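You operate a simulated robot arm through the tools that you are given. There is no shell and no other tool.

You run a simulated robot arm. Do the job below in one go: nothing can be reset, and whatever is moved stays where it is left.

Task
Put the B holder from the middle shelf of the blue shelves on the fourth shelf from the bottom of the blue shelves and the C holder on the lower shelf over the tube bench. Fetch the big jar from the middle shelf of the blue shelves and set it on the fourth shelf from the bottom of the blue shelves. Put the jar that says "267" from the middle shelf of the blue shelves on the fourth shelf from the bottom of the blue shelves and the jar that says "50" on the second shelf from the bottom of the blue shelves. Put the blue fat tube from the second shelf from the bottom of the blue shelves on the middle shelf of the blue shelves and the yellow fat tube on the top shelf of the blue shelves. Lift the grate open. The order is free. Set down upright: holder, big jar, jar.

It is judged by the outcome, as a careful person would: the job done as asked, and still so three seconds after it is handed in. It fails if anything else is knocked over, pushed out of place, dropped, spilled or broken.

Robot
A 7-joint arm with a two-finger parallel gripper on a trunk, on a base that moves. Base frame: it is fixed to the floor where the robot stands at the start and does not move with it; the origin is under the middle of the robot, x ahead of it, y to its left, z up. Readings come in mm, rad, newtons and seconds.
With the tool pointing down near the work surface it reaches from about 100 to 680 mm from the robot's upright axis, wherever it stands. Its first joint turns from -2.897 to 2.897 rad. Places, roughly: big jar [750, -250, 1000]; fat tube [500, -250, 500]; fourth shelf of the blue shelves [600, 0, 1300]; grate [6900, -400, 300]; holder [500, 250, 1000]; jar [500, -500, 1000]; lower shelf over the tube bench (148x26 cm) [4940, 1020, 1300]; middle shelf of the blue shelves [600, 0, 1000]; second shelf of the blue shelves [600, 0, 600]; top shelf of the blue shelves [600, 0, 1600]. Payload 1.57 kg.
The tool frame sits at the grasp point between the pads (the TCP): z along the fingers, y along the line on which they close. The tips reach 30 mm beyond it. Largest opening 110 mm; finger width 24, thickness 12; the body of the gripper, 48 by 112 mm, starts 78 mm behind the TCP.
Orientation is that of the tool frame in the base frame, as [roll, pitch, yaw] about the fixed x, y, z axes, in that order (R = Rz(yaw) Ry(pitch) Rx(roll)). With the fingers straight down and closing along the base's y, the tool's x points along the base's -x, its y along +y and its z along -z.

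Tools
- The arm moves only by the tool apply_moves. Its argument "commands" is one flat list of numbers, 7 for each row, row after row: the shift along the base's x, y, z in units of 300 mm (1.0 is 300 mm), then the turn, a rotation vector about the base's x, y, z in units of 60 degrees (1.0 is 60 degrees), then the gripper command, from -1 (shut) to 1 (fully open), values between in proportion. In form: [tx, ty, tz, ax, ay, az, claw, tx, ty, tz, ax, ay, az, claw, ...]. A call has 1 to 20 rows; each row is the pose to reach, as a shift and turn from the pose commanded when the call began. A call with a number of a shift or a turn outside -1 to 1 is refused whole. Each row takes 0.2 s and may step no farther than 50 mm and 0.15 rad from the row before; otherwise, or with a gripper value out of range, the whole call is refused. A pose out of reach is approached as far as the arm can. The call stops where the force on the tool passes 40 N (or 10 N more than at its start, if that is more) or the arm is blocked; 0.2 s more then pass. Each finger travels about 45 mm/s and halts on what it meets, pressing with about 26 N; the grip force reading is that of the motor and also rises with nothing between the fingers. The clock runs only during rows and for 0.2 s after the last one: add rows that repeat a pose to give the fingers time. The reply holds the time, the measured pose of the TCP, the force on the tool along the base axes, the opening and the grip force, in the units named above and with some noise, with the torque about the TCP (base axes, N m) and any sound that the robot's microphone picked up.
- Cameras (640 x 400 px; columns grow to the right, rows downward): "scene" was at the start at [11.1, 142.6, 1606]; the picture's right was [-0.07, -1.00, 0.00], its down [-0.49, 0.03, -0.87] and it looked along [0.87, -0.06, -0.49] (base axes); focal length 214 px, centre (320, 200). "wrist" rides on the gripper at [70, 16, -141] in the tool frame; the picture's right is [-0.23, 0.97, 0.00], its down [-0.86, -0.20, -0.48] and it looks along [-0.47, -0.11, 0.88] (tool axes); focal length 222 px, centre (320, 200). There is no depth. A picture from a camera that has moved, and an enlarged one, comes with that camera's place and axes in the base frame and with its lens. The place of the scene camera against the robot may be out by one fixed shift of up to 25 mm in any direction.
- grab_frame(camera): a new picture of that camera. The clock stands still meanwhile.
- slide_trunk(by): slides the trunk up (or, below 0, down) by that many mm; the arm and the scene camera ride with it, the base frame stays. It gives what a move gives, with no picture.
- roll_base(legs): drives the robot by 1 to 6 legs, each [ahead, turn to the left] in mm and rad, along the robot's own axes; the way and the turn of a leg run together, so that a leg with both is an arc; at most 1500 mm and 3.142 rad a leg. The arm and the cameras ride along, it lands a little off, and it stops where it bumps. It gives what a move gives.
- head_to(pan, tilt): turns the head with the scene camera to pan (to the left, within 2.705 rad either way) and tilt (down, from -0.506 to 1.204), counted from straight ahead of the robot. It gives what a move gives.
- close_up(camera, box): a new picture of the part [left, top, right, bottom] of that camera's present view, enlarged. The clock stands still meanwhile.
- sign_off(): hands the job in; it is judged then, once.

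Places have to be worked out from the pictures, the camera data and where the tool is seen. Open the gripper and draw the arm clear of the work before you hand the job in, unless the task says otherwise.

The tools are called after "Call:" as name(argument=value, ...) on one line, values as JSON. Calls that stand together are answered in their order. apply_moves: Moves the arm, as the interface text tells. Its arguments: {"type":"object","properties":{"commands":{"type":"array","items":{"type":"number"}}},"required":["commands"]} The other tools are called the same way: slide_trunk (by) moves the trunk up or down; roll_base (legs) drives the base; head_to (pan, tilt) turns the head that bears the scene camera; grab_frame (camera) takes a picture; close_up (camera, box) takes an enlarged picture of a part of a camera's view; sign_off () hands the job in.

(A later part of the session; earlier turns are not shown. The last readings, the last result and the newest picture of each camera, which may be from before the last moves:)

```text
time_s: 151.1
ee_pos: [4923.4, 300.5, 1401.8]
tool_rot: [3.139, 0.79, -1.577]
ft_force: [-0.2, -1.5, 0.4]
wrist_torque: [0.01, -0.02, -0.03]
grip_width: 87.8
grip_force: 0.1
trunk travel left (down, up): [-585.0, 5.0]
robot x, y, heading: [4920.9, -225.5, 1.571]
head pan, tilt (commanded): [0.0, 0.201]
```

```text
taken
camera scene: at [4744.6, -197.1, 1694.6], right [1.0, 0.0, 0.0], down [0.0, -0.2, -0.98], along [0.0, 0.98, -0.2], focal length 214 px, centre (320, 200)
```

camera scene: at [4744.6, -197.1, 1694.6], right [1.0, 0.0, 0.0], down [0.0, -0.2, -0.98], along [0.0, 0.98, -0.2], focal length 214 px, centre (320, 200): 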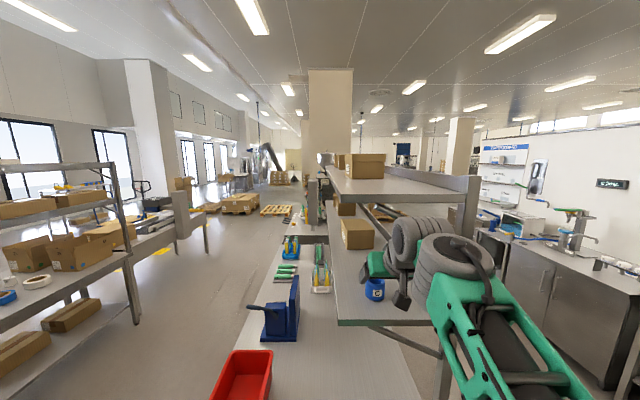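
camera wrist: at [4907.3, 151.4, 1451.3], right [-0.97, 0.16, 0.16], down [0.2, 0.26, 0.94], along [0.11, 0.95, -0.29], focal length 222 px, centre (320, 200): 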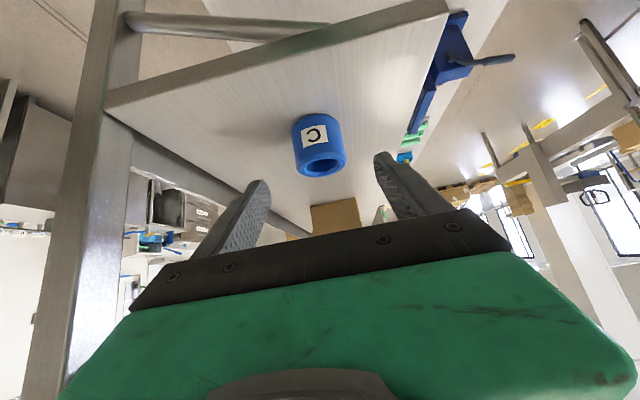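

C stands upright on the shelf. I fold the arm back down for driving to the grate.

Call:
apply_moves(commands=[0, -0.13, 0, -0.05, 0, 0, 0.6, 0, -0.26, -0.05, -0.15, 0, 0, 0.6, 0, -0.38, -0.12, -0.27, 0, 0, 0.6, 0, -0.5, -0.2, -0.39, 0, 0, 0.6, 0, -0.5, -0.3, -0.51, 0, 0, 0.6, 0, -0.5, -0.4, -0.63, 0, 0, 0.6, 0, -0.5, -0.5, -0.75, 0, 0, 0.6])

Call:
head_to(pan=-1.5, tilt=0.5)

Call:
grab_frame(camera="scene")

Call:
head_to(pan=-0.9, tilt=0.3)

Call:
grab_frame(camera="scene")

```text
time_s: 152.7
ee_pos: [4925.7, 149.8, 1251.3]
tool_rot: [3.141, -0.001, -1.576]
ft_force: [0.3, -0.2, -0.8]
wrist_torque: [0.02, -0.02, 0.04]
grip_width: 88.0
grip_force: 0.0
trunk travel left (down, up): [-585.0, 5.0]
robot x, y, heading: [4922.2, -223.7, 1.566]
head pan, tilt (commanded): [0.0, 0.201]
```

```text
time_s: 154.3
ee_pos: [4924.1, 150.4, 1251.6]
tool_rot: [-3.141, 0.005, -1.575]
ft_force: [-0.9, -0.1, 1.1]
wrist_torque: [0.01, 0.01, 0.01]
grip_width: 87.9
grip_force: 0.1
trunk travel left (down, up): [-585.0, 5.0]
robot x, y, heading: [4918.0, -222.8, 1.568]
head pan, tilt (commanded): [-1.499, 0.499]
```

```text
taken
camera scene: at [4835.3, -283.1, 1666.9], right [0.07, -1.0, 0.0], down [-0.48, -0.03, -0.88], along [0.88, 0.06, -0.48], focal length 214 px, centre (320, 200)
```

scene: 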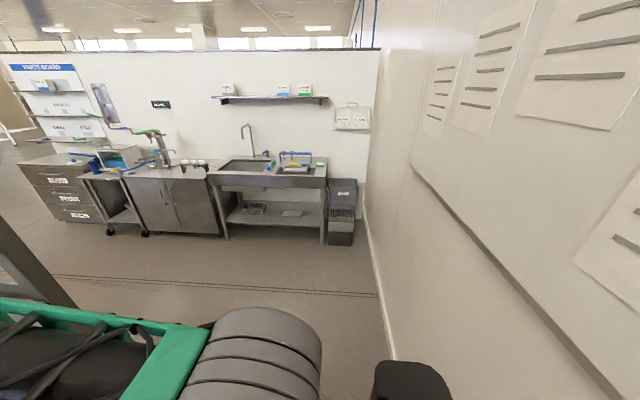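

```text
time_s: 155.3
ee_pos: [4924.6, 150.6, 1251.8]
tool_rot: [-3.141, 0.005, -1.576]
ft_force: [-0.2, -0.9, 0.0]
wrist_torque: [0.0, 0.01, 0.01]
grip_width: 88.1
grip_force: 0.1
trunk travel left (down, up): [-585.0, 5.0]
robot x, y, heading: [4919.5, -221.3, 1.569]
head pan, tilt (commanded): [-0.901, 0.3]
```

```text
taken
camera scene: at [4817.8, -231.7, 1685.3], right [0.62, -0.78, 0.0], down [-0.23, -0.18, -0.96], along [0.75, 0.59, -0.3], focal length 214 px, centre (320, 200)
```

scene: 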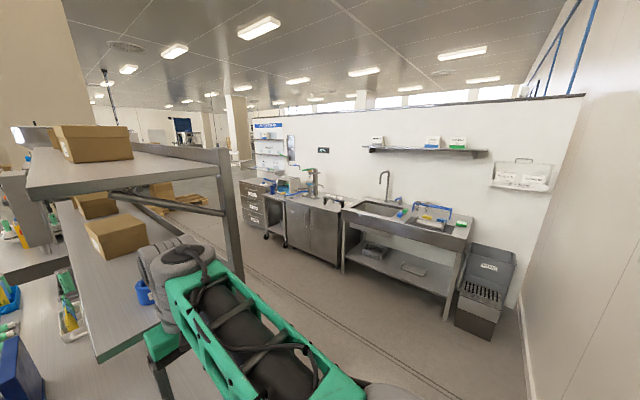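

Next to the sink there is a grey unit with a grate at about (6900, −400). I zoom in.

Call:
close_up(camera="scene", box=[430, 230, 540, 350])

Call:
head_to(pan=-1.5, tilt=0.4)

Call:
close_up(camera="scene", box=[300, 140, 400, 240])

```text
3.33 times, centred on (485, 290) of scene
camera zoom: at [4817.8, -231.7, 1685.3], right [0.62, -0.78, 0.0], down [-0.23, -0.18, -0.96], along [0.75, 0.59, -0.3], focal length 715 px, centre (-230, -100)
```

zoom: 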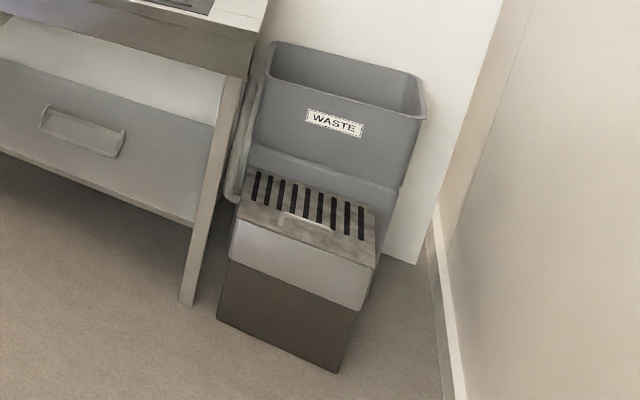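

```text
time_s: 156.3
ee_pos: [4925.0, 150.5, 1252.1]
tool_rot: [3.141, 0.004, -1.574]
ft_force: [-0.3, -0.5, 0.1]
wrist_torque: [-0.02, -0.02, -0.02]
grip_width: 87.9
grip_force: 0.1
trunk travel left (down, up): [-585.0, 5.0]
robot x, y, heading: [4919.6, -221.6, 1.569]
head pan, tilt (commanded): [-1.499, 0.4]
```

```text
4.00 times, centred on (350, 190) of scene
camera zoom: at [4837.0, -283.0, 1676.1], right [0.07, -1.0, 0.0], down [-0.39, -0.03, -0.92], along [0.92, 0.07, -0.39], focal length 858 px, centre (200, 240)
```

zoom: 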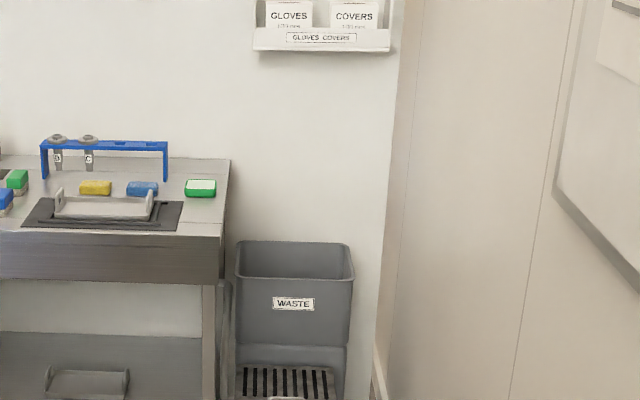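

It's a small box in front of the waste bin with a slotted hinged lid and a handle near its front edge. I turn to +x and drive closer, then look with a lowered trunk.

Call:
roll_base(legs=[[0, -1.57], [0, -0.12], [1100, 0], [0, 0.12]])

Call:
head_to(pan=-0.1, tilt=0.8)

Call:
grab_frame(camera="scene")

Call:
grab_frame(camera="wrist")

```text
time_s: 166.8
ee_pos: [6373.1, -345.9, 1251.2]
tool_rot: [-3.141, 0.003, -3.135]
ft_force: [-0.7, 0.1, 0.4]
wrist_torque: [-0.01, 0.0, 0.0]
grip_width: 87.8
grip_force: 0.0
trunk travel left (down, up): [-585.0, 5.0]
robot x, y, heading: [6000.6, -346.3, 0.015]
head pan, tilt (commanded): [-1.499, 0.4]
```

```text
time_s: 168.4
ee_pos: [6374.0, -347.1, 1252.9]
tool_rot: [3.141, 0.003, -3.134]
ft_force: [0.4, -0.3, -0.9]
wrist_torque: [0.04, 0.01, -0.02]
grip_width: 88.0
grip_force: 0.1
trunk travel left (down, up): [-585.0, 5.0]
robot x, y, heading: [5999.0, -340.7, 0.008]
head pan, tilt (commanded): [-0.099, 0.799]
```

```text
taken
camera scene: at [5999.1, -203.5, 1641.0], right [-0.09, -1.0, 0.0], down [-0.71, 0.06, -0.7], along [0.69, -0.06, -0.72], focal length 214 px, centre (320, 200)
```

scene: 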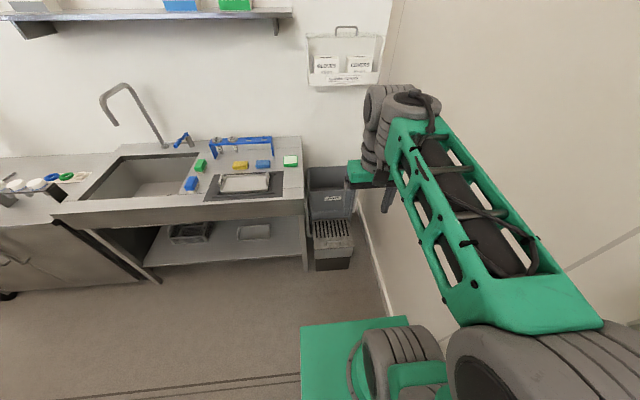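

```text
taken
camera wrist: at [6303.8, -330.7, 1392.3], right [0.22, 0.98, 0.0], down [0.86, -0.19, 0.48], along [0.47, -0.11, -0.88], focal length 222 px, centre (320, 200)
```

wrist: 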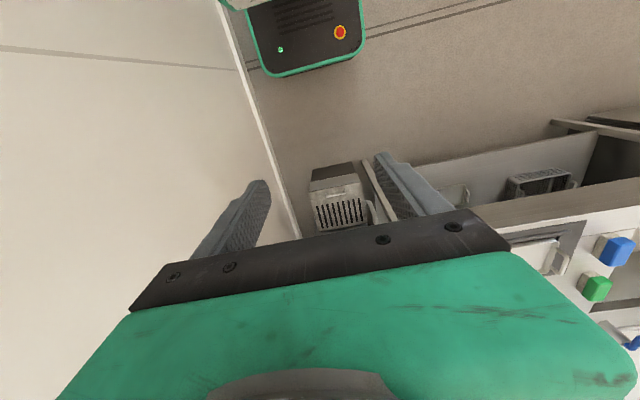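

Call:
close_up(camera="wrist", box=[280, 150, 420, 240])

Call:
close_up(camera="scene", box=[290, 160, 390, 280])

```text
4.44 times, centred on (350, 195) of wrist
camera zoom: at [6303.8, -330.7, 1392.3], right [0.22, 0.98, 0.0], down [0.86, -0.19, 0.48], along [0.47, -0.11, -0.88], focal length 987 px, centre (187, 222)
```

zoom: 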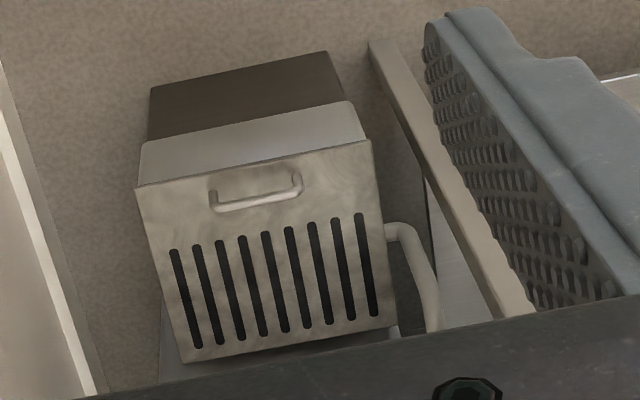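

```text
3.33 times, centred on (340, 220) of scene
camera zoom: at [5999.1, -203.5, 1641.0], right [-0.09, -1.0, 0.0], down [-0.71, 0.06, -0.7], along [0.69, -0.06, -0.72], focal length 715 px, centre (253, 133)
```

zoom: 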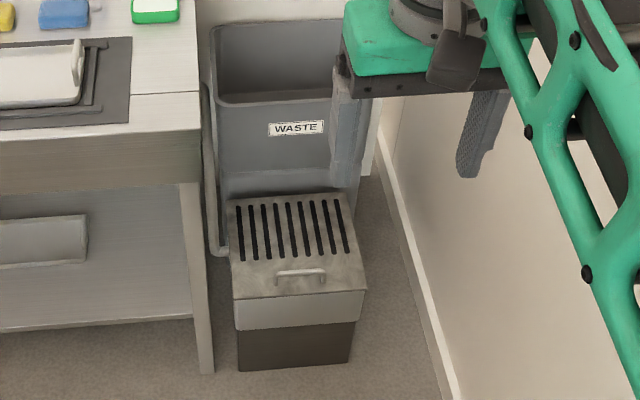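

The lid has a bar handle (~100 mm long, parallel to y) near its front. I lower the trunk for a second viewpoint and drive a bit nearer.

Call:
slide_trunk(by=-450)

Call:
grab_frame(camera="wrist")

Call:
roll_base(legs=[[220, 0]])

Call:
grab_frame(camera="wrist")

Call:
grab_frame(camera="scene")

```text
refused: -450 is not a number from -400 to 400
```

```text
taken
camera wrist: at [6303.8, -330.7, 1392.3], right [0.22, 0.98, 0.0], down [0.86, -0.19, 0.48], along [0.47, -0.11, -0.88], focal length 222 px, centre (320, 200)
```

wrist: 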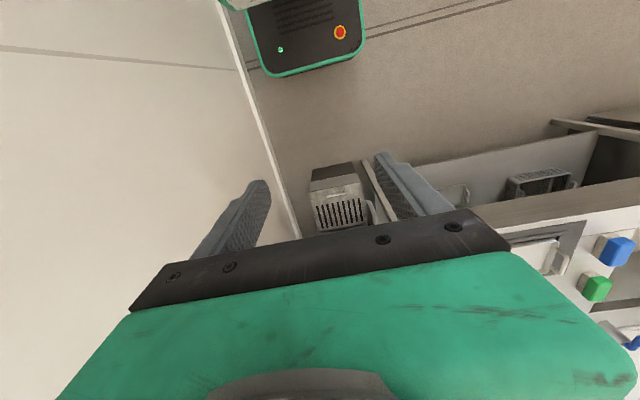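

```text
time_s: 170.0
ee_pos: [6593.1, -343.5, 1251.9]
tool_rot: [3.141, 0.001, -3.133]
ft_force: [0.0, 0.5, 0.0]
wrist_torque: [0.04, 0.03, -0.02]
grip_width: 88.0
grip_force: 0.0
trunk travel left (down, up): [-585.0, 5.0]
robot x, y, heading: [6216.2, -339.8, 0.013]
head pan, tilt (commanded): [-0.099, 0.799]
```

```text
taken
camera wrist: at [6523.8, -327.2, 1392.1], right [0.22, 0.98, 0.0], down [0.86, -0.19, 0.48], along [0.47, -0.1, -0.88], focal length 222 px, centre (320, 200)
```

wrist: 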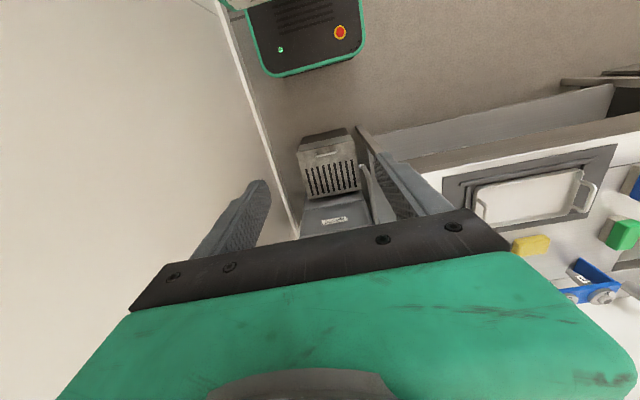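

```text
taken
camera scene: at [6218.8, -200.7, 1640.9], right [-0.09, -1.0, 0.0], down [-0.71, 0.06, -0.7], along [0.69, -0.06, -0.72], focal length 214 px, centre (320, 200)
```

scene: 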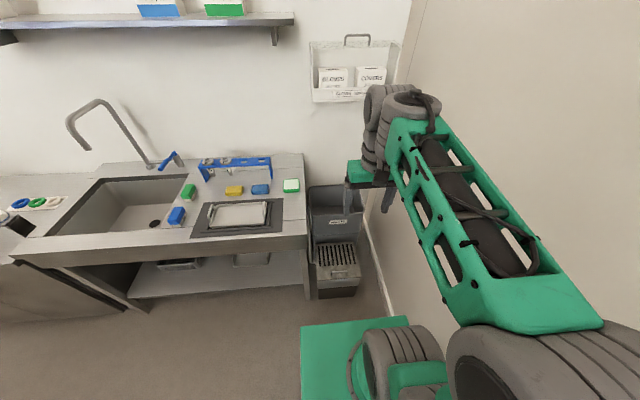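

I lower the trunk by 400 mm (max per call) here in the open, then look again.

Call:
slide_trunk(by=-400)

Call:
grab_frame(camera="wrist")

Call:
grab_frame(camera="scene")

```text
time_s: 173.9
ee_pos: [6593.4, -343.4, 851.8]
tool_rot: [3.141, 0.001, -3.132]
ft_force: [-0.3, -0.3, 0.0]
wrist_torque: [0.01, 0.06, -0.02]
grip_width: 88.1
grip_force: 0.2
trunk travel left (down, up): [-185.0, 405.0]
robot x, y, heading: [6219.5, -339.6, 0.014]
head pan, tilt (commanded): [-0.099, 0.799]
```

```text
taken
camera wrist: at [6523.0, -327.2, 992.3], right [0.22, 0.98, 0.0], down [0.86, -0.19, 0.48], along [0.47, -0.1, -0.88], focal length 222 px, centre (320, 200)
```

wrist: 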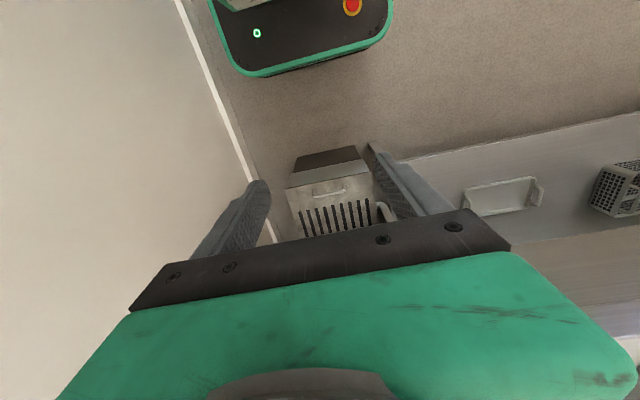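

```text
taken
camera scene: at [6217.9, -200.7, 1241.0], right [-0.09, -1.0, 0.0], down [-0.71, 0.06, -0.7], along [0.69, -0.06, -0.72], focal length 214 px, centre (320, 200)
```

scene: 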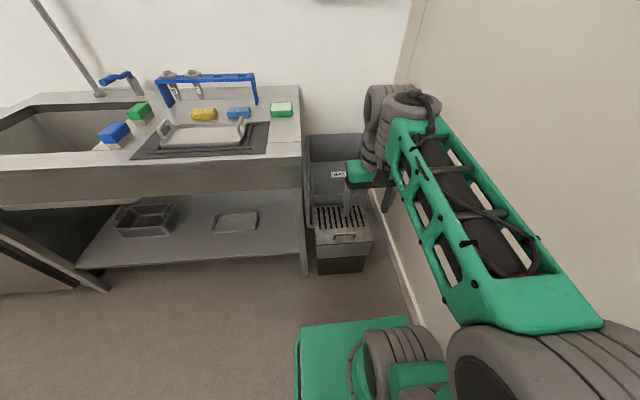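

Call:
close_up(camera="wrist", box=[270, 140, 410, 240])

Call:
close_up(camera="scene", box=[280, 120, 400, 280])

```text
4.00 times, centred on (340, 190) of wrist
camera zoom: at [6523.0, -327.2, 992.3], right [0.22, 0.98, 0.0], down [0.86, -0.19, 0.48], along [0.47, -0.1, -0.88], focal length 888 px, centre (240, 240)
```

zoom: 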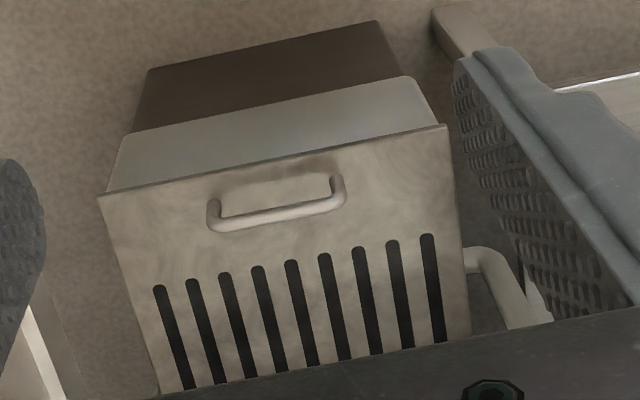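

```text
2.50 times, centred on (340, 200) of scene
camera zoom: at [6217.9, -200.7, 1241.0], right [-0.09, -1.0, 0.0], down [-0.71, 0.06, -0.7], along [0.69, -0.06, -0.72], focal length 536 px, centre (270, 200)
```

zoom: 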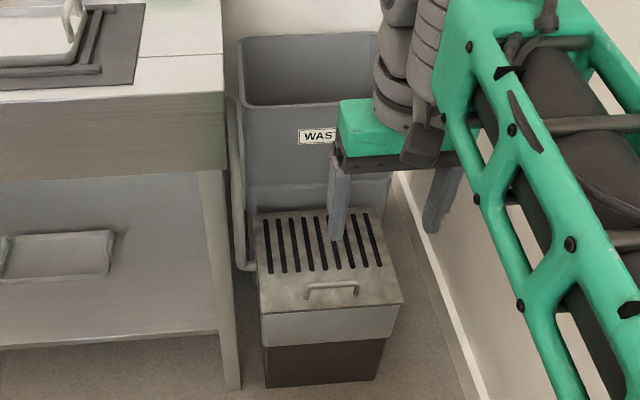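

I lower another 180 mm for a purely vertical baseline on the handle.

Call:
slide_trunk(by=-180)

Call:
grab_frame(camera="wrist")

Call:
close_up(camera="wrist", box=[230, 140, 420, 240])

```text
time_s: 175.9
ee_pos: [6593.4, -342.6, 671.3]
tool_rot: [3.142, 0.001, -3.134]
ft_force: [0.2, 0.2, -0.3]
wrist_torque: [0.01, 0.0, 0.0]
grip_width: 87.9
grip_force: 0.1
trunk travel left (down, up): [-5.0, 585.0]
robot x, y, heading: [6221.5, -342.0, 0.017]
head pan, tilt (commanded): [-0.099, 0.799]
```

```text
taken
camera wrist: at [6523.0, -327.2, 812.3], right [0.22, 0.98, 0.0], down [0.86, -0.19, 0.48], along [0.47, -0.1, -0.88], focal length 222 px, centre (320, 200)
```

wrist: 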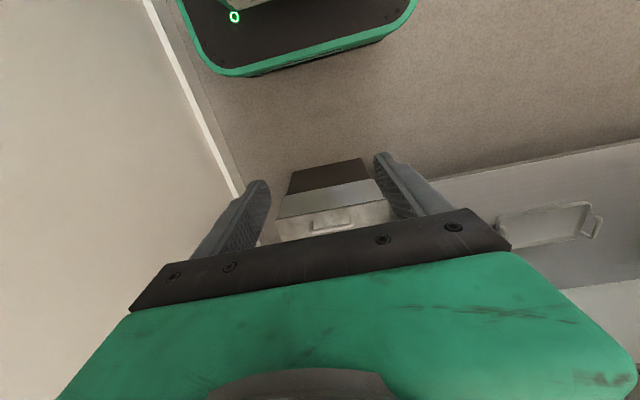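

```text
3.37 times, centred on (325, 190) of wrist
camera zoom: at [6523.0, -327.2, 812.3], right [0.22, 0.98, 0.0], down [0.86, -0.19, 0.48], along [0.47, -0.1, -0.88], focal length 748 px, centre (303, 234)
```

zoom: 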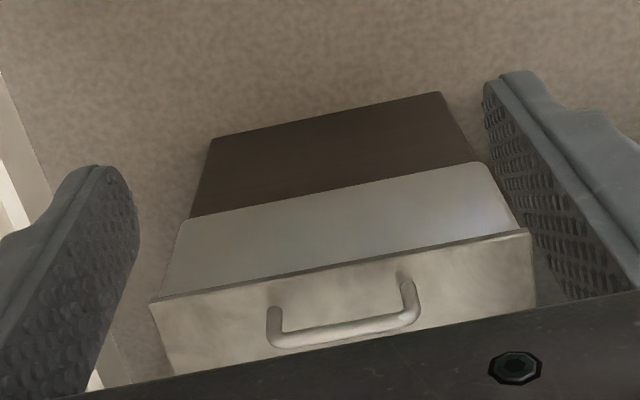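

The handle bar is at about (6826, −366, 395), lid front edge near z≈341, hinge presumably at the rear (x≈7065) by the bin. I rotate the gripper 90° so it closes along x (camera on the wall side), then drive 185 mm closer.

Call:
apply_moves(commands=[0, 0, 0, 0, 0, 0.14, 0.6, 0, 0, 0, 0, 0, 0.28, 0.6, 0, 0, 0, 0, 0, 0.42, 0.6, 0, 0, 0, 0, 0, 0.56, 0.6, 0, 0, 0, 0, 0, 0.7, 0.6, 0, 0, 0, 0, 0, 0.84, 0.6, 0, 0, 0, 0, 0, 0.98, 0.6])

Call:
apply_moves(commands=[0, 0, 0, 0, 0, 0.13, 0.6, 0, 0, 0, 0, 0, 0.26, 0.6, 0, 0, 0, 0, 0, 0.39, 0.6, 0, 0, 0, 0, 0, 0.505, 0.6])

Call:
roll_base(legs=[[185, 0]])

Call:
grab_frame(camera="wrist")

Call:
grab_frame(camera="scene")

```text
time_s: 177.5
ee_pos: [6592.8, -344.0, 672.3]
tool_rot: [-3.141, 0.003, -2.103]
ft_force: [0.5, 0.1, -0.5]
wrist_torque: [0.0, -0.02, -0.01]
grip_width: 88.0
grip_force: 0.0
trunk travel left (down, up): [-5.0, 585.0]
robot x, y, heading: [6221.2, -344.5, 0.013]
head pan, tilt (commanded): [-0.099, 0.799]
```

```text
time_s: 178.5
ee_pos: [6593.2, -342.9, 671.4]
tool_rot: [3.141, 0.003, -1.576]
ft_force: [-0.6, -0.2, -0.9]
wrist_torque: [-0.01, 0.02, 0.02]
grip_width: 88.0
grip_force: 0.1
trunk travel left (down, up): [-5.0, 585.0]
robot x, y, heading: [6217.7, -341.2, 0.01]
head pan, tilt (commanded): [-0.099, 0.799]
```

```text
time_s: 180.0
ee_pos: [6778.0, -340.8, 671.6]
tool_rot: [3.14, 0.003, -1.579]
ft_force: [-0.1, -0.5, -0.8]
wrist_torque: [-0.01, -0.01, 0.0]
grip_width: 88.0
grip_force: 0.1
trunk travel left (down, up): [-5.0, 585.0]
robot x, y, heading: [6405.9, -338.9, 0.014]
head pan, tilt (commanded): [-0.099, 0.799]
```

```text
taken
camera wrist: at [6762.2, -410.6, 812.2], right [-0.97, 0.23, 0.0], down [0.21, 0.85, 0.48], along [0.11, 0.47, -0.88], focal length 222 px, centre (320, 200)
```

wrist: 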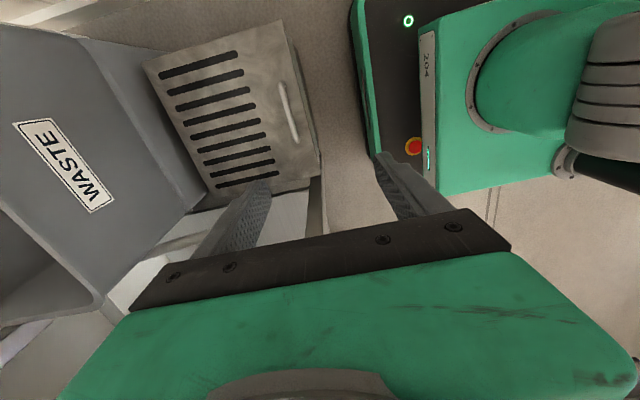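

```text
taken
camera scene: at [6404.1, -198.2, 1061.0], right [-0.09, -1.0, 0.0], down [-0.71, 0.06, -0.7], along [0.69, -0.06, -0.72], focal length 214 px, centre (320, 200)
```

scene: 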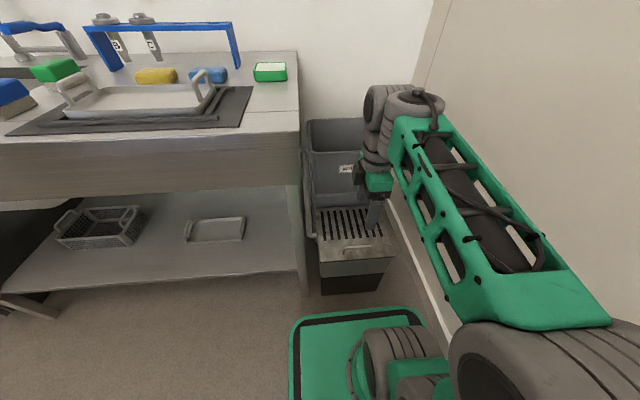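

Call:
close_up(camera="wrist", box=[0, 0, 340, 330])

Call:
close_up(camera="scene", box=[290, 90, 420, 300])

```text
1.21 times, centred on (170, 165) of wrist
camera zoom: at [6762.2, -410.6, 812.2], right [-0.97, 0.23, 0.0], down [0.21, 0.85, 0.48], along [0.11, 0.47, -0.88], focal length 269 px, centre (502, 242)
```

zoom: 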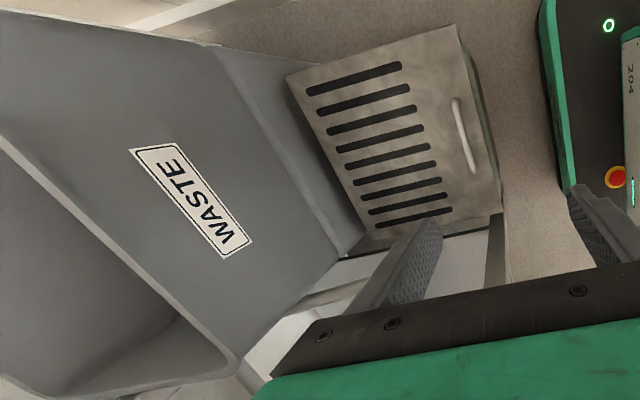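

```text
1.90 times, centred on (355, 195) of scene
camera zoom: at [6404.1, -198.2, 1061.0], right [-0.09, -1.0, 0.0], down [-0.71, 0.06, -0.7], along [0.69, -0.06, -0.72], focal length 408 px, centre (253, 210)
```

zoom: 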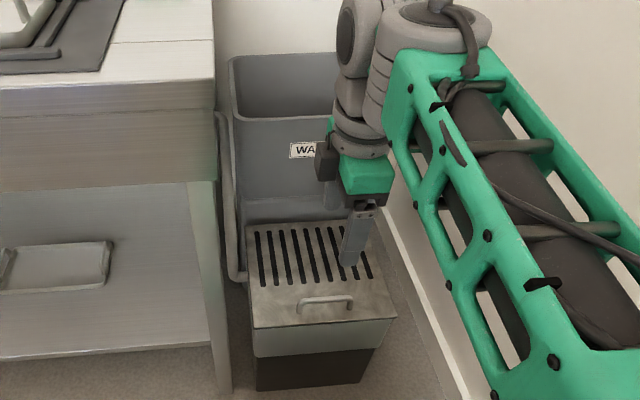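

I take a second wrist view 200 mm higher to fix the bin rim and lid geometry.

Call:
slide_trunk(by=250)

Call:
close_up(camera="wrist", box=[0, 0, 400, 250])

```text
time_s: 182.6
ee_pos: [6779.3, -340.8, 922.7]
tool_rot: [-3.14, 0.002, -1.577]
ft_force: [0.3, -0.6, -0.1]
wrist_torque: [0.0, -0.03, 0.0]
grip_width: 88.1
grip_force: 0.1
trunk travel left (down, up): [-255.0, 335.0]
robot x, y, heading: [6402.6, -340.2, 0.013]
head pan, tilt (commanded): [-0.099, 0.799]
```

```text
1.60 times, centred on (200, 125) of wrist
camera zoom: at [6762.2, -410.6, 1062.1], right [-0.97, 0.23, 0.0], down [0.21, 0.85, 0.48], along [0.11, 0.47, -0.88], focal length 355 px, centre (512, 320)
```

zoom: 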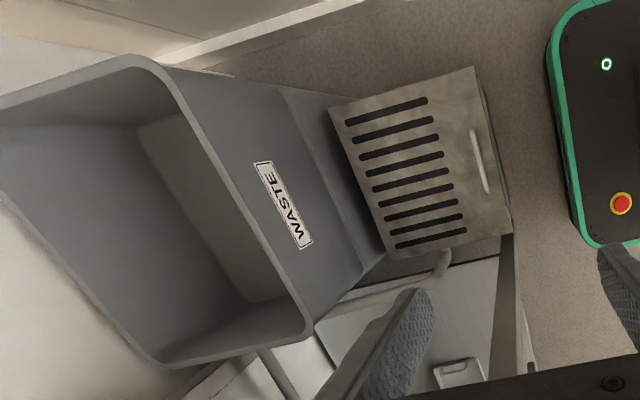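

Now the geometry is solid: lid x 6805–7063, y −510…−228, level at z≈355; handle bar centre ≈ (6825, −369, 395); bin rim front edge at x≈7101, z≈616. I lower the trunk 150 mm and place the open fingers above the bar.

Call:
slide_trunk(by=-150)

Call:
apply_moves(commands=[0.05, -0.03, -0.12, 0, 0, 0, 0.2, 0.1, -0.06, -0.26, 0, 0, 0, -0.2, 0.153, -0.094, -0.4, 0, 0, 0, -0.25, 0.153, -0.094, -0.54, 0, 0, 0, -0.25, 0.153, -0.094, -0.68, 0, 0, 0, -0.25, 0.153, -0.094, -0.8, 0, 0, 0, -0.25, 0.153, -0.094, -0.9, 0, 0, 0, -0.25])

Call:
grab_frame(camera="wrist")

Call:
grab_frame(camera="scene")

```text
time_s: 184.3
ee_pos: [6779.8, -339.4, 772.1]
tool_rot: [3.141, 0.002, -1.578]
ft_force: [0.6, 0.5, 0.5]
wrist_torque: [-0.01, -0.03, -0.01]
grip_width: 88.2
grip_force: 0.0
trunk travel left (down, up): [-105.0, 485.0]
robot x, y, heading: [6404.7, -337.8, 0.01]
head pan, tilt (commanded): [-0.099, 0.799]
```

```text
time_s: 185.9
ee_pos: [6825.2, -371.0, 501.6]
tool_rot: [3.141, 0.001, -1.576]
ft_force: [-0.2, -0.5, 0.6]
wrist_torque: [-0.02, -0.03, 0.0]
grip_width: 41.4
grip_force: 0.1
trunk travel left (down, up): [-105.0, 485.0]
robot x, y, heading: [6406.9, -338.2, 0.014]
head pan, tilt (commanded): [-0.099, 0.799]
```

```text
taken
camera wrist: at [6808.5, -439.7, 641.5], right [-0.97, 0.23, 0.0], down [0.2, 0.85, 0.48], along [0.11, 0.47, -0.88], focal length 222 px, centre (320, 200)
```

wrist: 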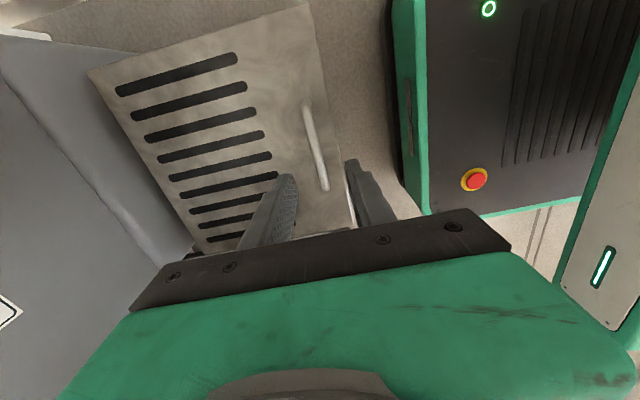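

```text
taken
camera scene: at [6403.9, -198.2, 1161.0], right [-0.09, -1.0, 0.0], down [-0.71, 0.06, -0.7], along [0.69, -0.06, -0.72], focal length 214 px, centre (320, 200)
```

scene: 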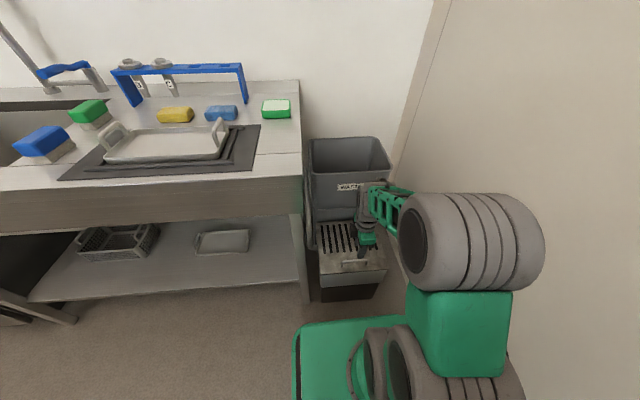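

The bar is at about (6830, −373). I descend with a 5 mm correction so that the fingers straddle the bar.

Call:
apply_moves(commands=[0.01, -0.005, -0.1, 0, 0, 0, -0.25, 0.016, -0.007, -0.2, 0, 0, 0, -0.25, 0.016, -0.007, -0.27, 0, 0, 0, -0.25, 0.016, -0.007, -0.318, 0, 0, 0, -0.25])

Call:
grab_frame(camera="wrist")

Call:
close_up(camera="scene", box=[290, 180, 420, 310])

```text
time_s: 186.9
ee_pos: [6829.0, -372.5, 404.9]
tool_rot: [-3.139, 0.001, -1.577]
ft_force: [0.2, -0.6, 1.0]
wrist_torque: [0.0, 0.01, -0.01]
grip_width: 41.2
grip_force: 0.1
trunk travel left (down, up): [-105.0, 485.0]
robot x, y, heading: [6406.9, -340.0, 0.015]
head pan, tilt (commanded): [-0.099, 0.799]
```

```text
taken
camera wrist: at [6813.0, -441.2, 545.8], right [-0.97, 0.23, 0.0], down [0.2, 0.85, 0.48], along [0.11, 0.47, -0.88], focal length 222 px, centre (320, 200)
```

wrist: 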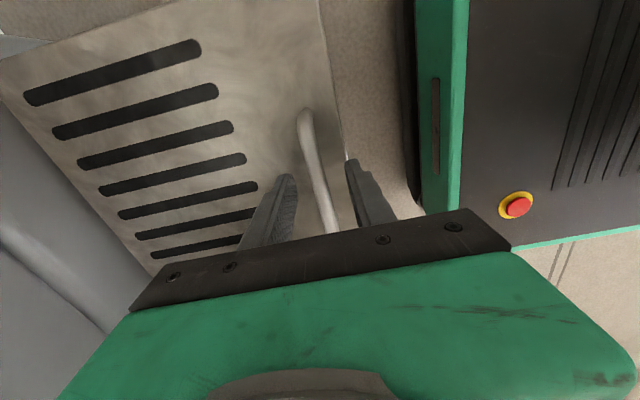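

```text
3.08 times, centred on (355, 245) of scene
camera zoom: at [6404.0, -198.2, 1161.0], right [-0.09, -1.0, 0.0], down [-0.71, 0.06, -0.7], along [0.69, -0.06, -0.72], focal length 660 px, centre (212, 62)
```

zoom: 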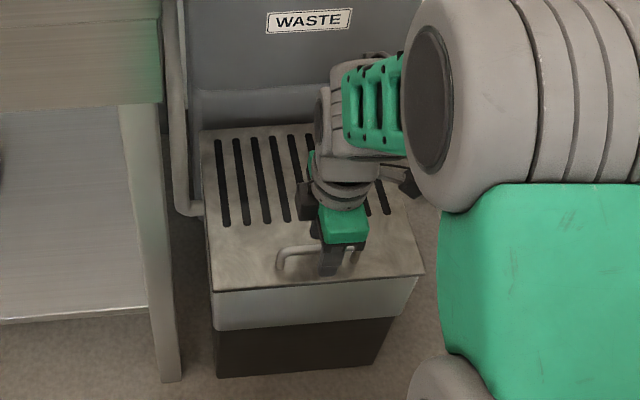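

The bar lies right between the fingers. I close on it.

Call:
apply_moves(commands=[0, 0, 0, 0, 0, 0, -1, 0, 0, 0, 0, 0, 0, -1, 0, 0, 0, 0, 0, 0, -1, 0, 0, 0, 0, 0, 0, -1])

Call:
grab_frame(camera="wrist")

```text
time_s: 187.9
ee_pos: [6830.0, -371.1, 405.4]
tool_rot: [3.141, 0.002, -1.579]
ft_force: [1.8, -1.2, -3.3]
wrist_torque: [-0.02, -0.04, 0.35]
grip_width: 11.7
grip_force: 28.9
trunk travel left (down, up): [-105.0, 485.0]
robot x, y, heading: [6407.6, -341.6, 0.016]
head pan, tilt (commanded): [-0.099, 0.799]
```

```text
taken
camera wrist: at [6813.3, -441.2, 545.9], right [-0.97, 0.23, 0.0], down [0.2, 0.85, 0.48], along [0.11, 0.47, -0.88], focal length 222 px, centre (320, 200)
```

wrist: 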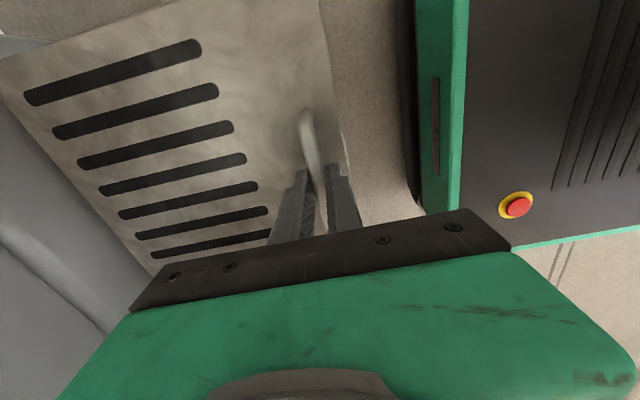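

Gripped on the bar (11.7 mm). I lift along the lid's arc about a rear hinge, the first ~20°.

Call:
apply_moves(commands=[0.005, 0, 0.033, 0, 0, 0, -1, 0.0147, 0, 0.067, 0, 0, 0, -1, 0.0233, 0, 0.1, 0, 0, 0, -1, 0.0347, 0, 0.133, 0, 0, 0, -1, 0.0467, 0, 0.165, 0, 0, 0, -1, 0.061, 0, 0.197, 0, 0, 0, -1, 0.0767, 0, 0.227, 0, 0, 0, -1, 0.0927, 0, 0.258, 0, 0, 0, -1])

Call:
grab_frame(camera="wrist")

Call:
close_up(camera="scene", box=[290, 150, 420, 310])

```text
time_s: 189.7
ee_pos: [6857.0, -371.4, 482.1]
tool_rot: [3.141, 0.002, -1.578]
ft_force: [5.9, -0.8, -8.1]
wrist_torque: [0.2, 0.01, 0.38]
grip_width: 11.8
grip_force: 29.3
trunk travel left (down, up): [-105.0, 485.0]
robot x, y, heading: [6404.6, -343.2, 0.012]
head pan, tilt (commanded): [-0.099, 0.799]
```

```text
taken
camera wrist: at [6840.9, -441.3, 623.6], right [-0.97, 0.23, 0.0], down [0.21, 0.85, 0.48], along [0.11, 0.47, -0.88], focal length 222 px, centre (320, 200)
```

wrist: 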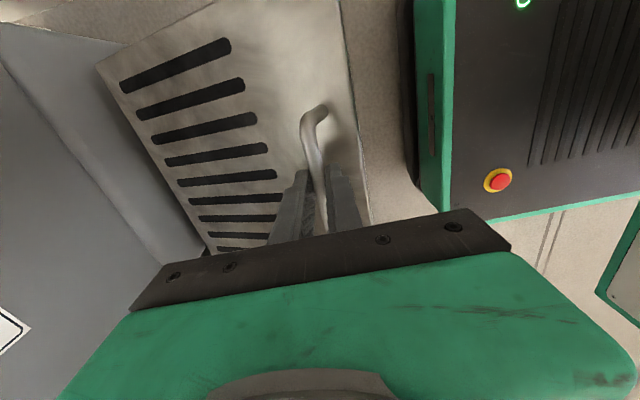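

```text
2.50 times, centred on (355, 230) of scene
camera zoom: at [6404.7, -198.3, 1160.9], right [-0.09, -1.0, 0.0], down [-0.71, 0.06, -0.7], along [0.69, -0.06, -0.72], focal length 536 px, centre (232, 125)
```

zoom: 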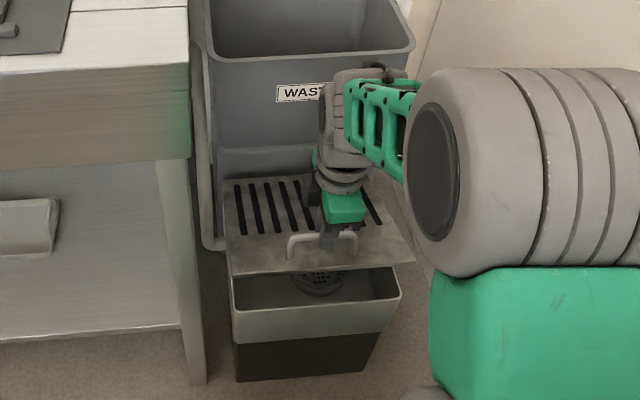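

The lid swings up freely about its rear hinge with small forces. I continue to about 50°, leaning the hand slightly back.

Call:
apply_moves(commands=[0.025, 0, 0.038, 0, -0.02, 0, -1, 0.051, 0, 0.076, 0, -0.04, 0, -1, 0.078, 0, 0.113, 0, -0.06, 0, -1, 0.109, 0, 0.147, 0, -0.08, 0, -1, 0.141, 0, 0.179, 0, -0.1, 0, -1, 0.175, 0, 0.21, 0, -0.12, 0, -1, 0.211, 0, 0.239, 0, -0.14, 0, -1, 0.248, 0, 0.265, 0, -0.16, 0, -1, 0.287, 0, 0.29, 0, -0.18, 0, -1])

Call:
grab_frame(camera="wrist")

Call:
close_up(camera="scene", box=[290, 120, 420, 310])

```text
time_s: 191.7
ee_pos: [6943.6, -370.6, 571.7]
tool_rot: [-2.946, 0.003, -1.578]
ft_force: [-11.4, -7.2, 14.9]
wrist_torque: [-0.1, 0.17, 0.4]
grip_width: 11.8
grip_force: 29.2
trunk travel left (down, up): [-105.0, 485.0]
robot x, y, heading: [6408.9, -337.6, 0.015]
head pan, tilt (commanded): [-0.099, 0.799]
```

```text
taken
camera wrist: at [6900.5, -441.1, 706.6], right [-0.95, 0.23, -0.19], down [0.11, 0.85, 0.51], along [0.28, 0.47, -0.84], focal length 222 px, centre (320, 200)
```

wrist: 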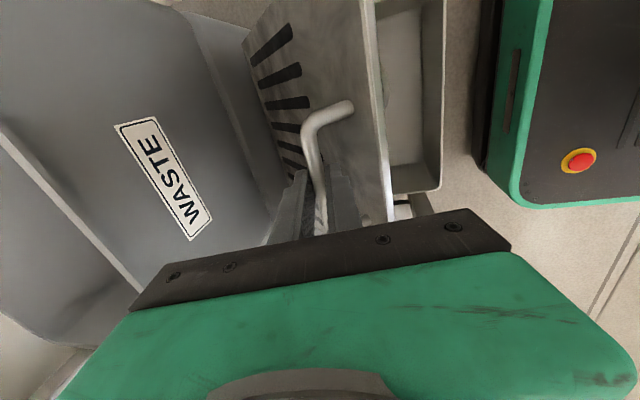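

```text
2.11 times, centred on (355, 215) of scene
camera zoom: at [6402.9, -198.6, 1160.9], right [-0.09, -1.0, 0.0], down [-0.71, 0.06, -0.7], along [0.7, -0.06, -0.72], focal length 452 px, centre (246, 168)
```

zoom: 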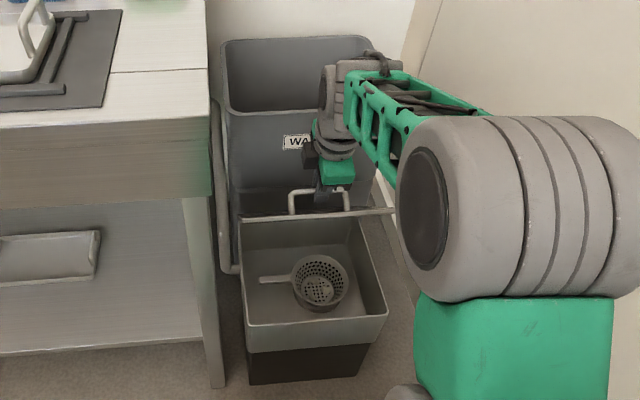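

The lid is at about 55°; a slight radial force shows my arc was a few mm short. I continue with a corrected arc to about 75–78°, watching clearance to the bin rim (x≈7101).

Call:
apply_moves(commands=[0.023, 0, 0.027, 0, -0.01, 0, -1, 0.047, 0, 0.047, 0, -0.02, 0, -1, 0.073, 0, 0.063, 0, -0.03, 0, -1, 0.098, 0, 0.078, 0, -0.04, 0, -1, 0.13, 0, 0.091, 0, -0.05, 0, -1, 0.162, 0, 0.102, 0, -0.06, 0, -1, 0.195, 0, 0.111, 0, -0.07, 0, -1, 0.228, 0, 0.12, 0, -0.08, 0, -1])

Call:
grab_frame(camera="wrist")

Call:
close_up(camera="scene", box=[290, 120, 420, 310])

```text
time_s: 193.5
ee_pos: [7011.7, -370.1, 604.9]
tool_rot: [-2.871, 0.002, -1.576]
ft_force: [2.8, 0.9, -24.6]
wrist_torque: [0.03, 0.1, 0.31]
grip_width: 11.5
grip_force: 29.0
trunk travel left (down, up): [-105.0, 485.0]
robot x, y, heading: [6400.4, -340.0, 0.012]
head pan, tilt (commanded): [-0.099, 0.799]
```

```text
taken
camera wrist: at [6958.5, -440.7, 735.5], right [-0.94, 0.23, -0.26], down [0.07, 0.85, 0.52], along [0.34, 0.47, -0.82], focal length 222 px, centre (320, 200)
```

wrist: 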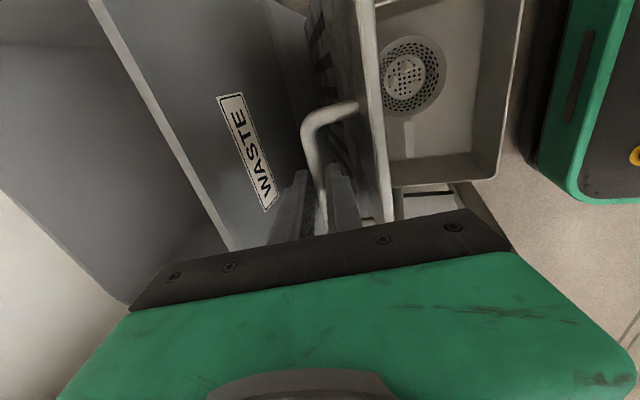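

```text
2.11 times, centred on (355, 215) of scene
camera zoom: at [6405.7, -198.3, 1160.9], right [-0.09, -1.0, 0.0], down [-0.72, 0.06, -0.7], along [0.69, -0.06, -0.72], focal length 452 px, centre (246, 168)
```

zoom: 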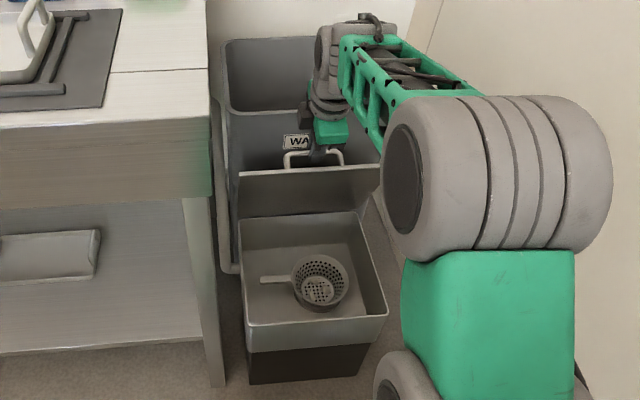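

About 70° now, pulling slightly high. I push on ~27 mm with a slightly lower path.

Call:
apply_moves(commands=[0.02, 0, -0.008, 0, -0.01, 0, -1, 0.04, 0, -0.01, 0, -0.02, 0, -1, 0.065, 0, -0.01, 0, -0.03, 0, -1, 0.09, 0, -0.01, 0, -0.04, 0, -1])

Call:
grab_frame(camera="wrist")

Call:
close_up(camera="scene", box=[290, 120, 420, 310])

```text
time_s: 194.5
ee_pos: [7040.0, -370.6, 608.7]
tool_rot: [-2.818, 0.003, -1.575]
ft_force: [-3.5, 4.0, 18.3]
wrist_torque: [0.08, -0.02, 0.36]
grip_width: 11.5
grip_force: 29.5
trunk travel left (down, up): [-105.0, 485.0]
robot x, y, heading: [6408.5, -338.9, 0.012]
head pan, tilt (commanded): [-0.099, 0.799]
```

```text
taken
camera wrist: at [6979.5, -440.5, 736.7], right [-0.92, 0.23, -0.31], down [0.04, 0.85, 0.52], along [0.39, 0.47, -0.8], focal length 222 px, centre (320, 200)
```

wrist: 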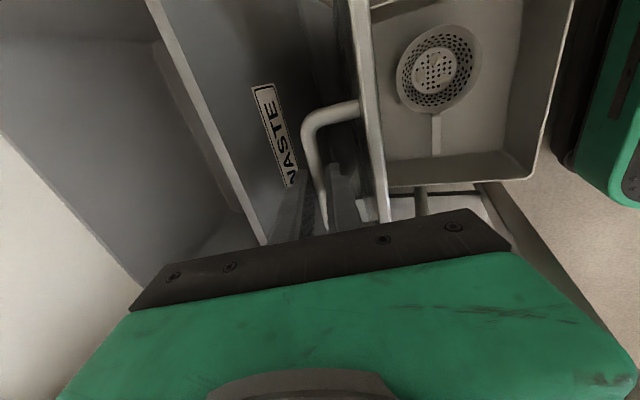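

```text
2.11 times, centred on (355, 215) of scene
camera zoom: at [6402.6, -198.0, 1161.4], right [-0.09, -1.0, 0.0], down [-0.71, 0.06, -0.7], along [0.7, -0.06, -0.72], focal length 452 px, centre (246, 168)
```

zoom: 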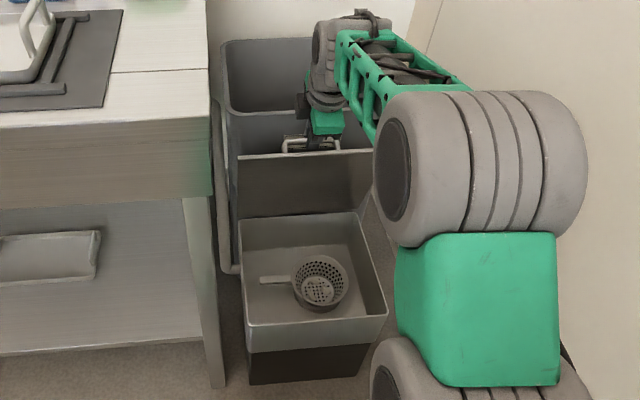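

Lid is at ~76° with no hard stop yet. I continue a little, to about 81°, still ~25 mm clear of the bin.

Call:
apply_moves(commands=[0.02, 0, 0.008, 0, -0.01, 0, -1, 0.04, 0, 0.011, 0, -0.02, 0, -1, 0.055, 0, 0.012, 0, -0.02, 0, -1, 0.07, 0, 0.012, 0, -0.02, 0, -1])

Call:
grab_frame(camera="wrist")

Call:
close_up(camera="scene", box=[290, 120, 420, 310])

```text
time_s: 195.5
ee_pos: [7059.4, -370.1, 608.8]
tool_rot: [-2.803, 0.004, -1.578]
ft_force: [-1.7, 3.3, 21.0]
wrist_torque: [0.1, -0.09, 0.41]
grip_width: 11.6
grip_force: 28.8
trunk travel left (down, up): [-105.0, 485.0]
robot x, y, heading: [6405.9, -339.4, 0.011]
head pan, tilt (commanded): [-0.099, 0.799]
```

```text
taken
camera wrist: at [6997.5, -440.5, 736.1], right [-0.92, 0.23, -0.32], down [0.03, 0.85, 0.52], along [0.4, 0.47, -0.79], focal length 222 px, centre (320, 200)
```

wrist: 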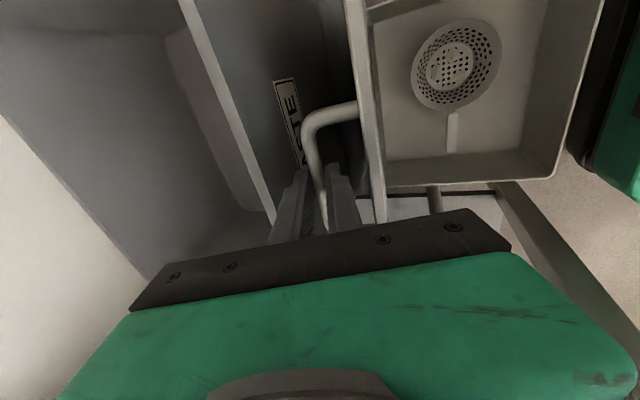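

```text
2.11 times, centred on (355, 215) of scene
camera zoom: at [6402.6, -198.0, 1161.0], right [-0.09, -1.0, 0.0], down [-0.71, 0.06, -0.7], along [0.7, -0.06, -0.72], focal length 452 px, centre (246, 168)
```

zoom: 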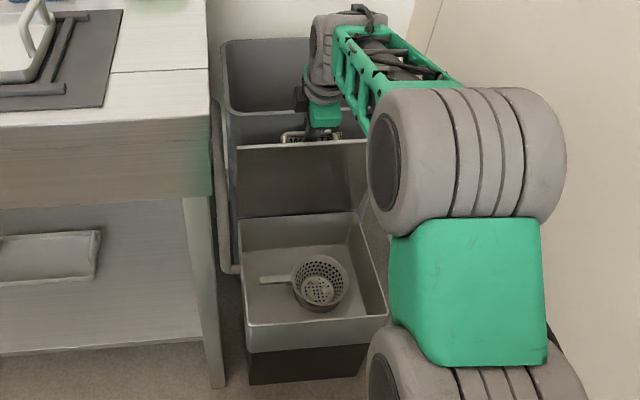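

The lid is at about 81°. I open the fingers just slightly to see whether the lid holds by itself.

Call:
apply_moves(commands=[0, 0, 0.006, 0, 0, 0, -0.7, 0, 0, 0.006, 0, 0, 0, -0.58, 0, 0, 0.006, 0, 0, 0, -0.58, 0, 0, 0.006, 0, 0, 0, -0.58])

Call:
grab_frame(camera="wrist")

Call:
close_up(camera="wrist", box=[220, 60, 420, 260])

```text
time_s: 196.5
ee_pos: [7059.3, -371.7, 608.5]
tool_rot: [-2.807, 0.003, -1.575]
ft_force: [0.0, 0.3, -0.6]
wrist_torque: [0.04, -0.02, 0.02]
grip_width: 23.0
grip_force: 0.1
trunk travel left (down, up): [-105.0, 485.0]
robot x, y, heading: [6404.0, -338.8, 0.014]
head pan, tilt (commanded): [-0.099, 0.799]
```

```text
taken
camera wrist: at [6997.8, -441.0, 736.1], right [-0.92, 0.23, -0.32], down [0.04, 0.85, 0.52], along [0.39, 0.47, -0.79], focal length 222 px, centre (320, 200)
```

wrist: 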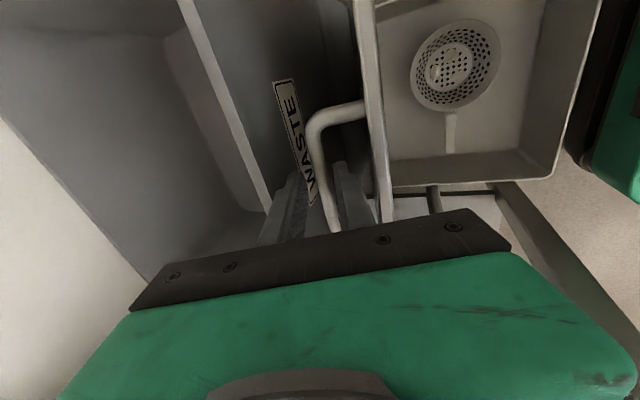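

```text
2.00 times, centred on (320, 160) of wrist
camera zoom: at [6997.8, -441.0, 736.1], right [-0.92, 0.23, -0.32], down [0.04, 0.85, 0.52], along [0.39, 0.47, -0.79], focal length 444 px, centre (320, 280)
```

zoom: 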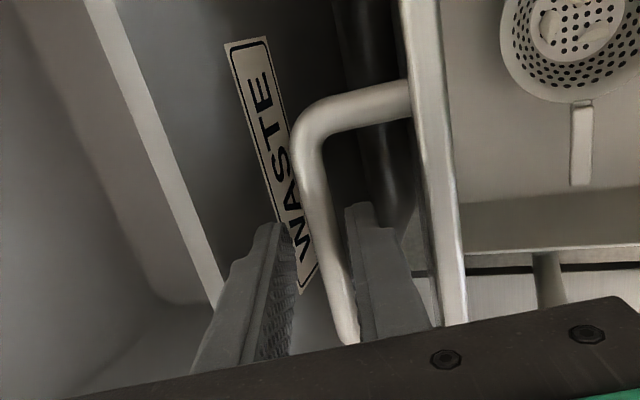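

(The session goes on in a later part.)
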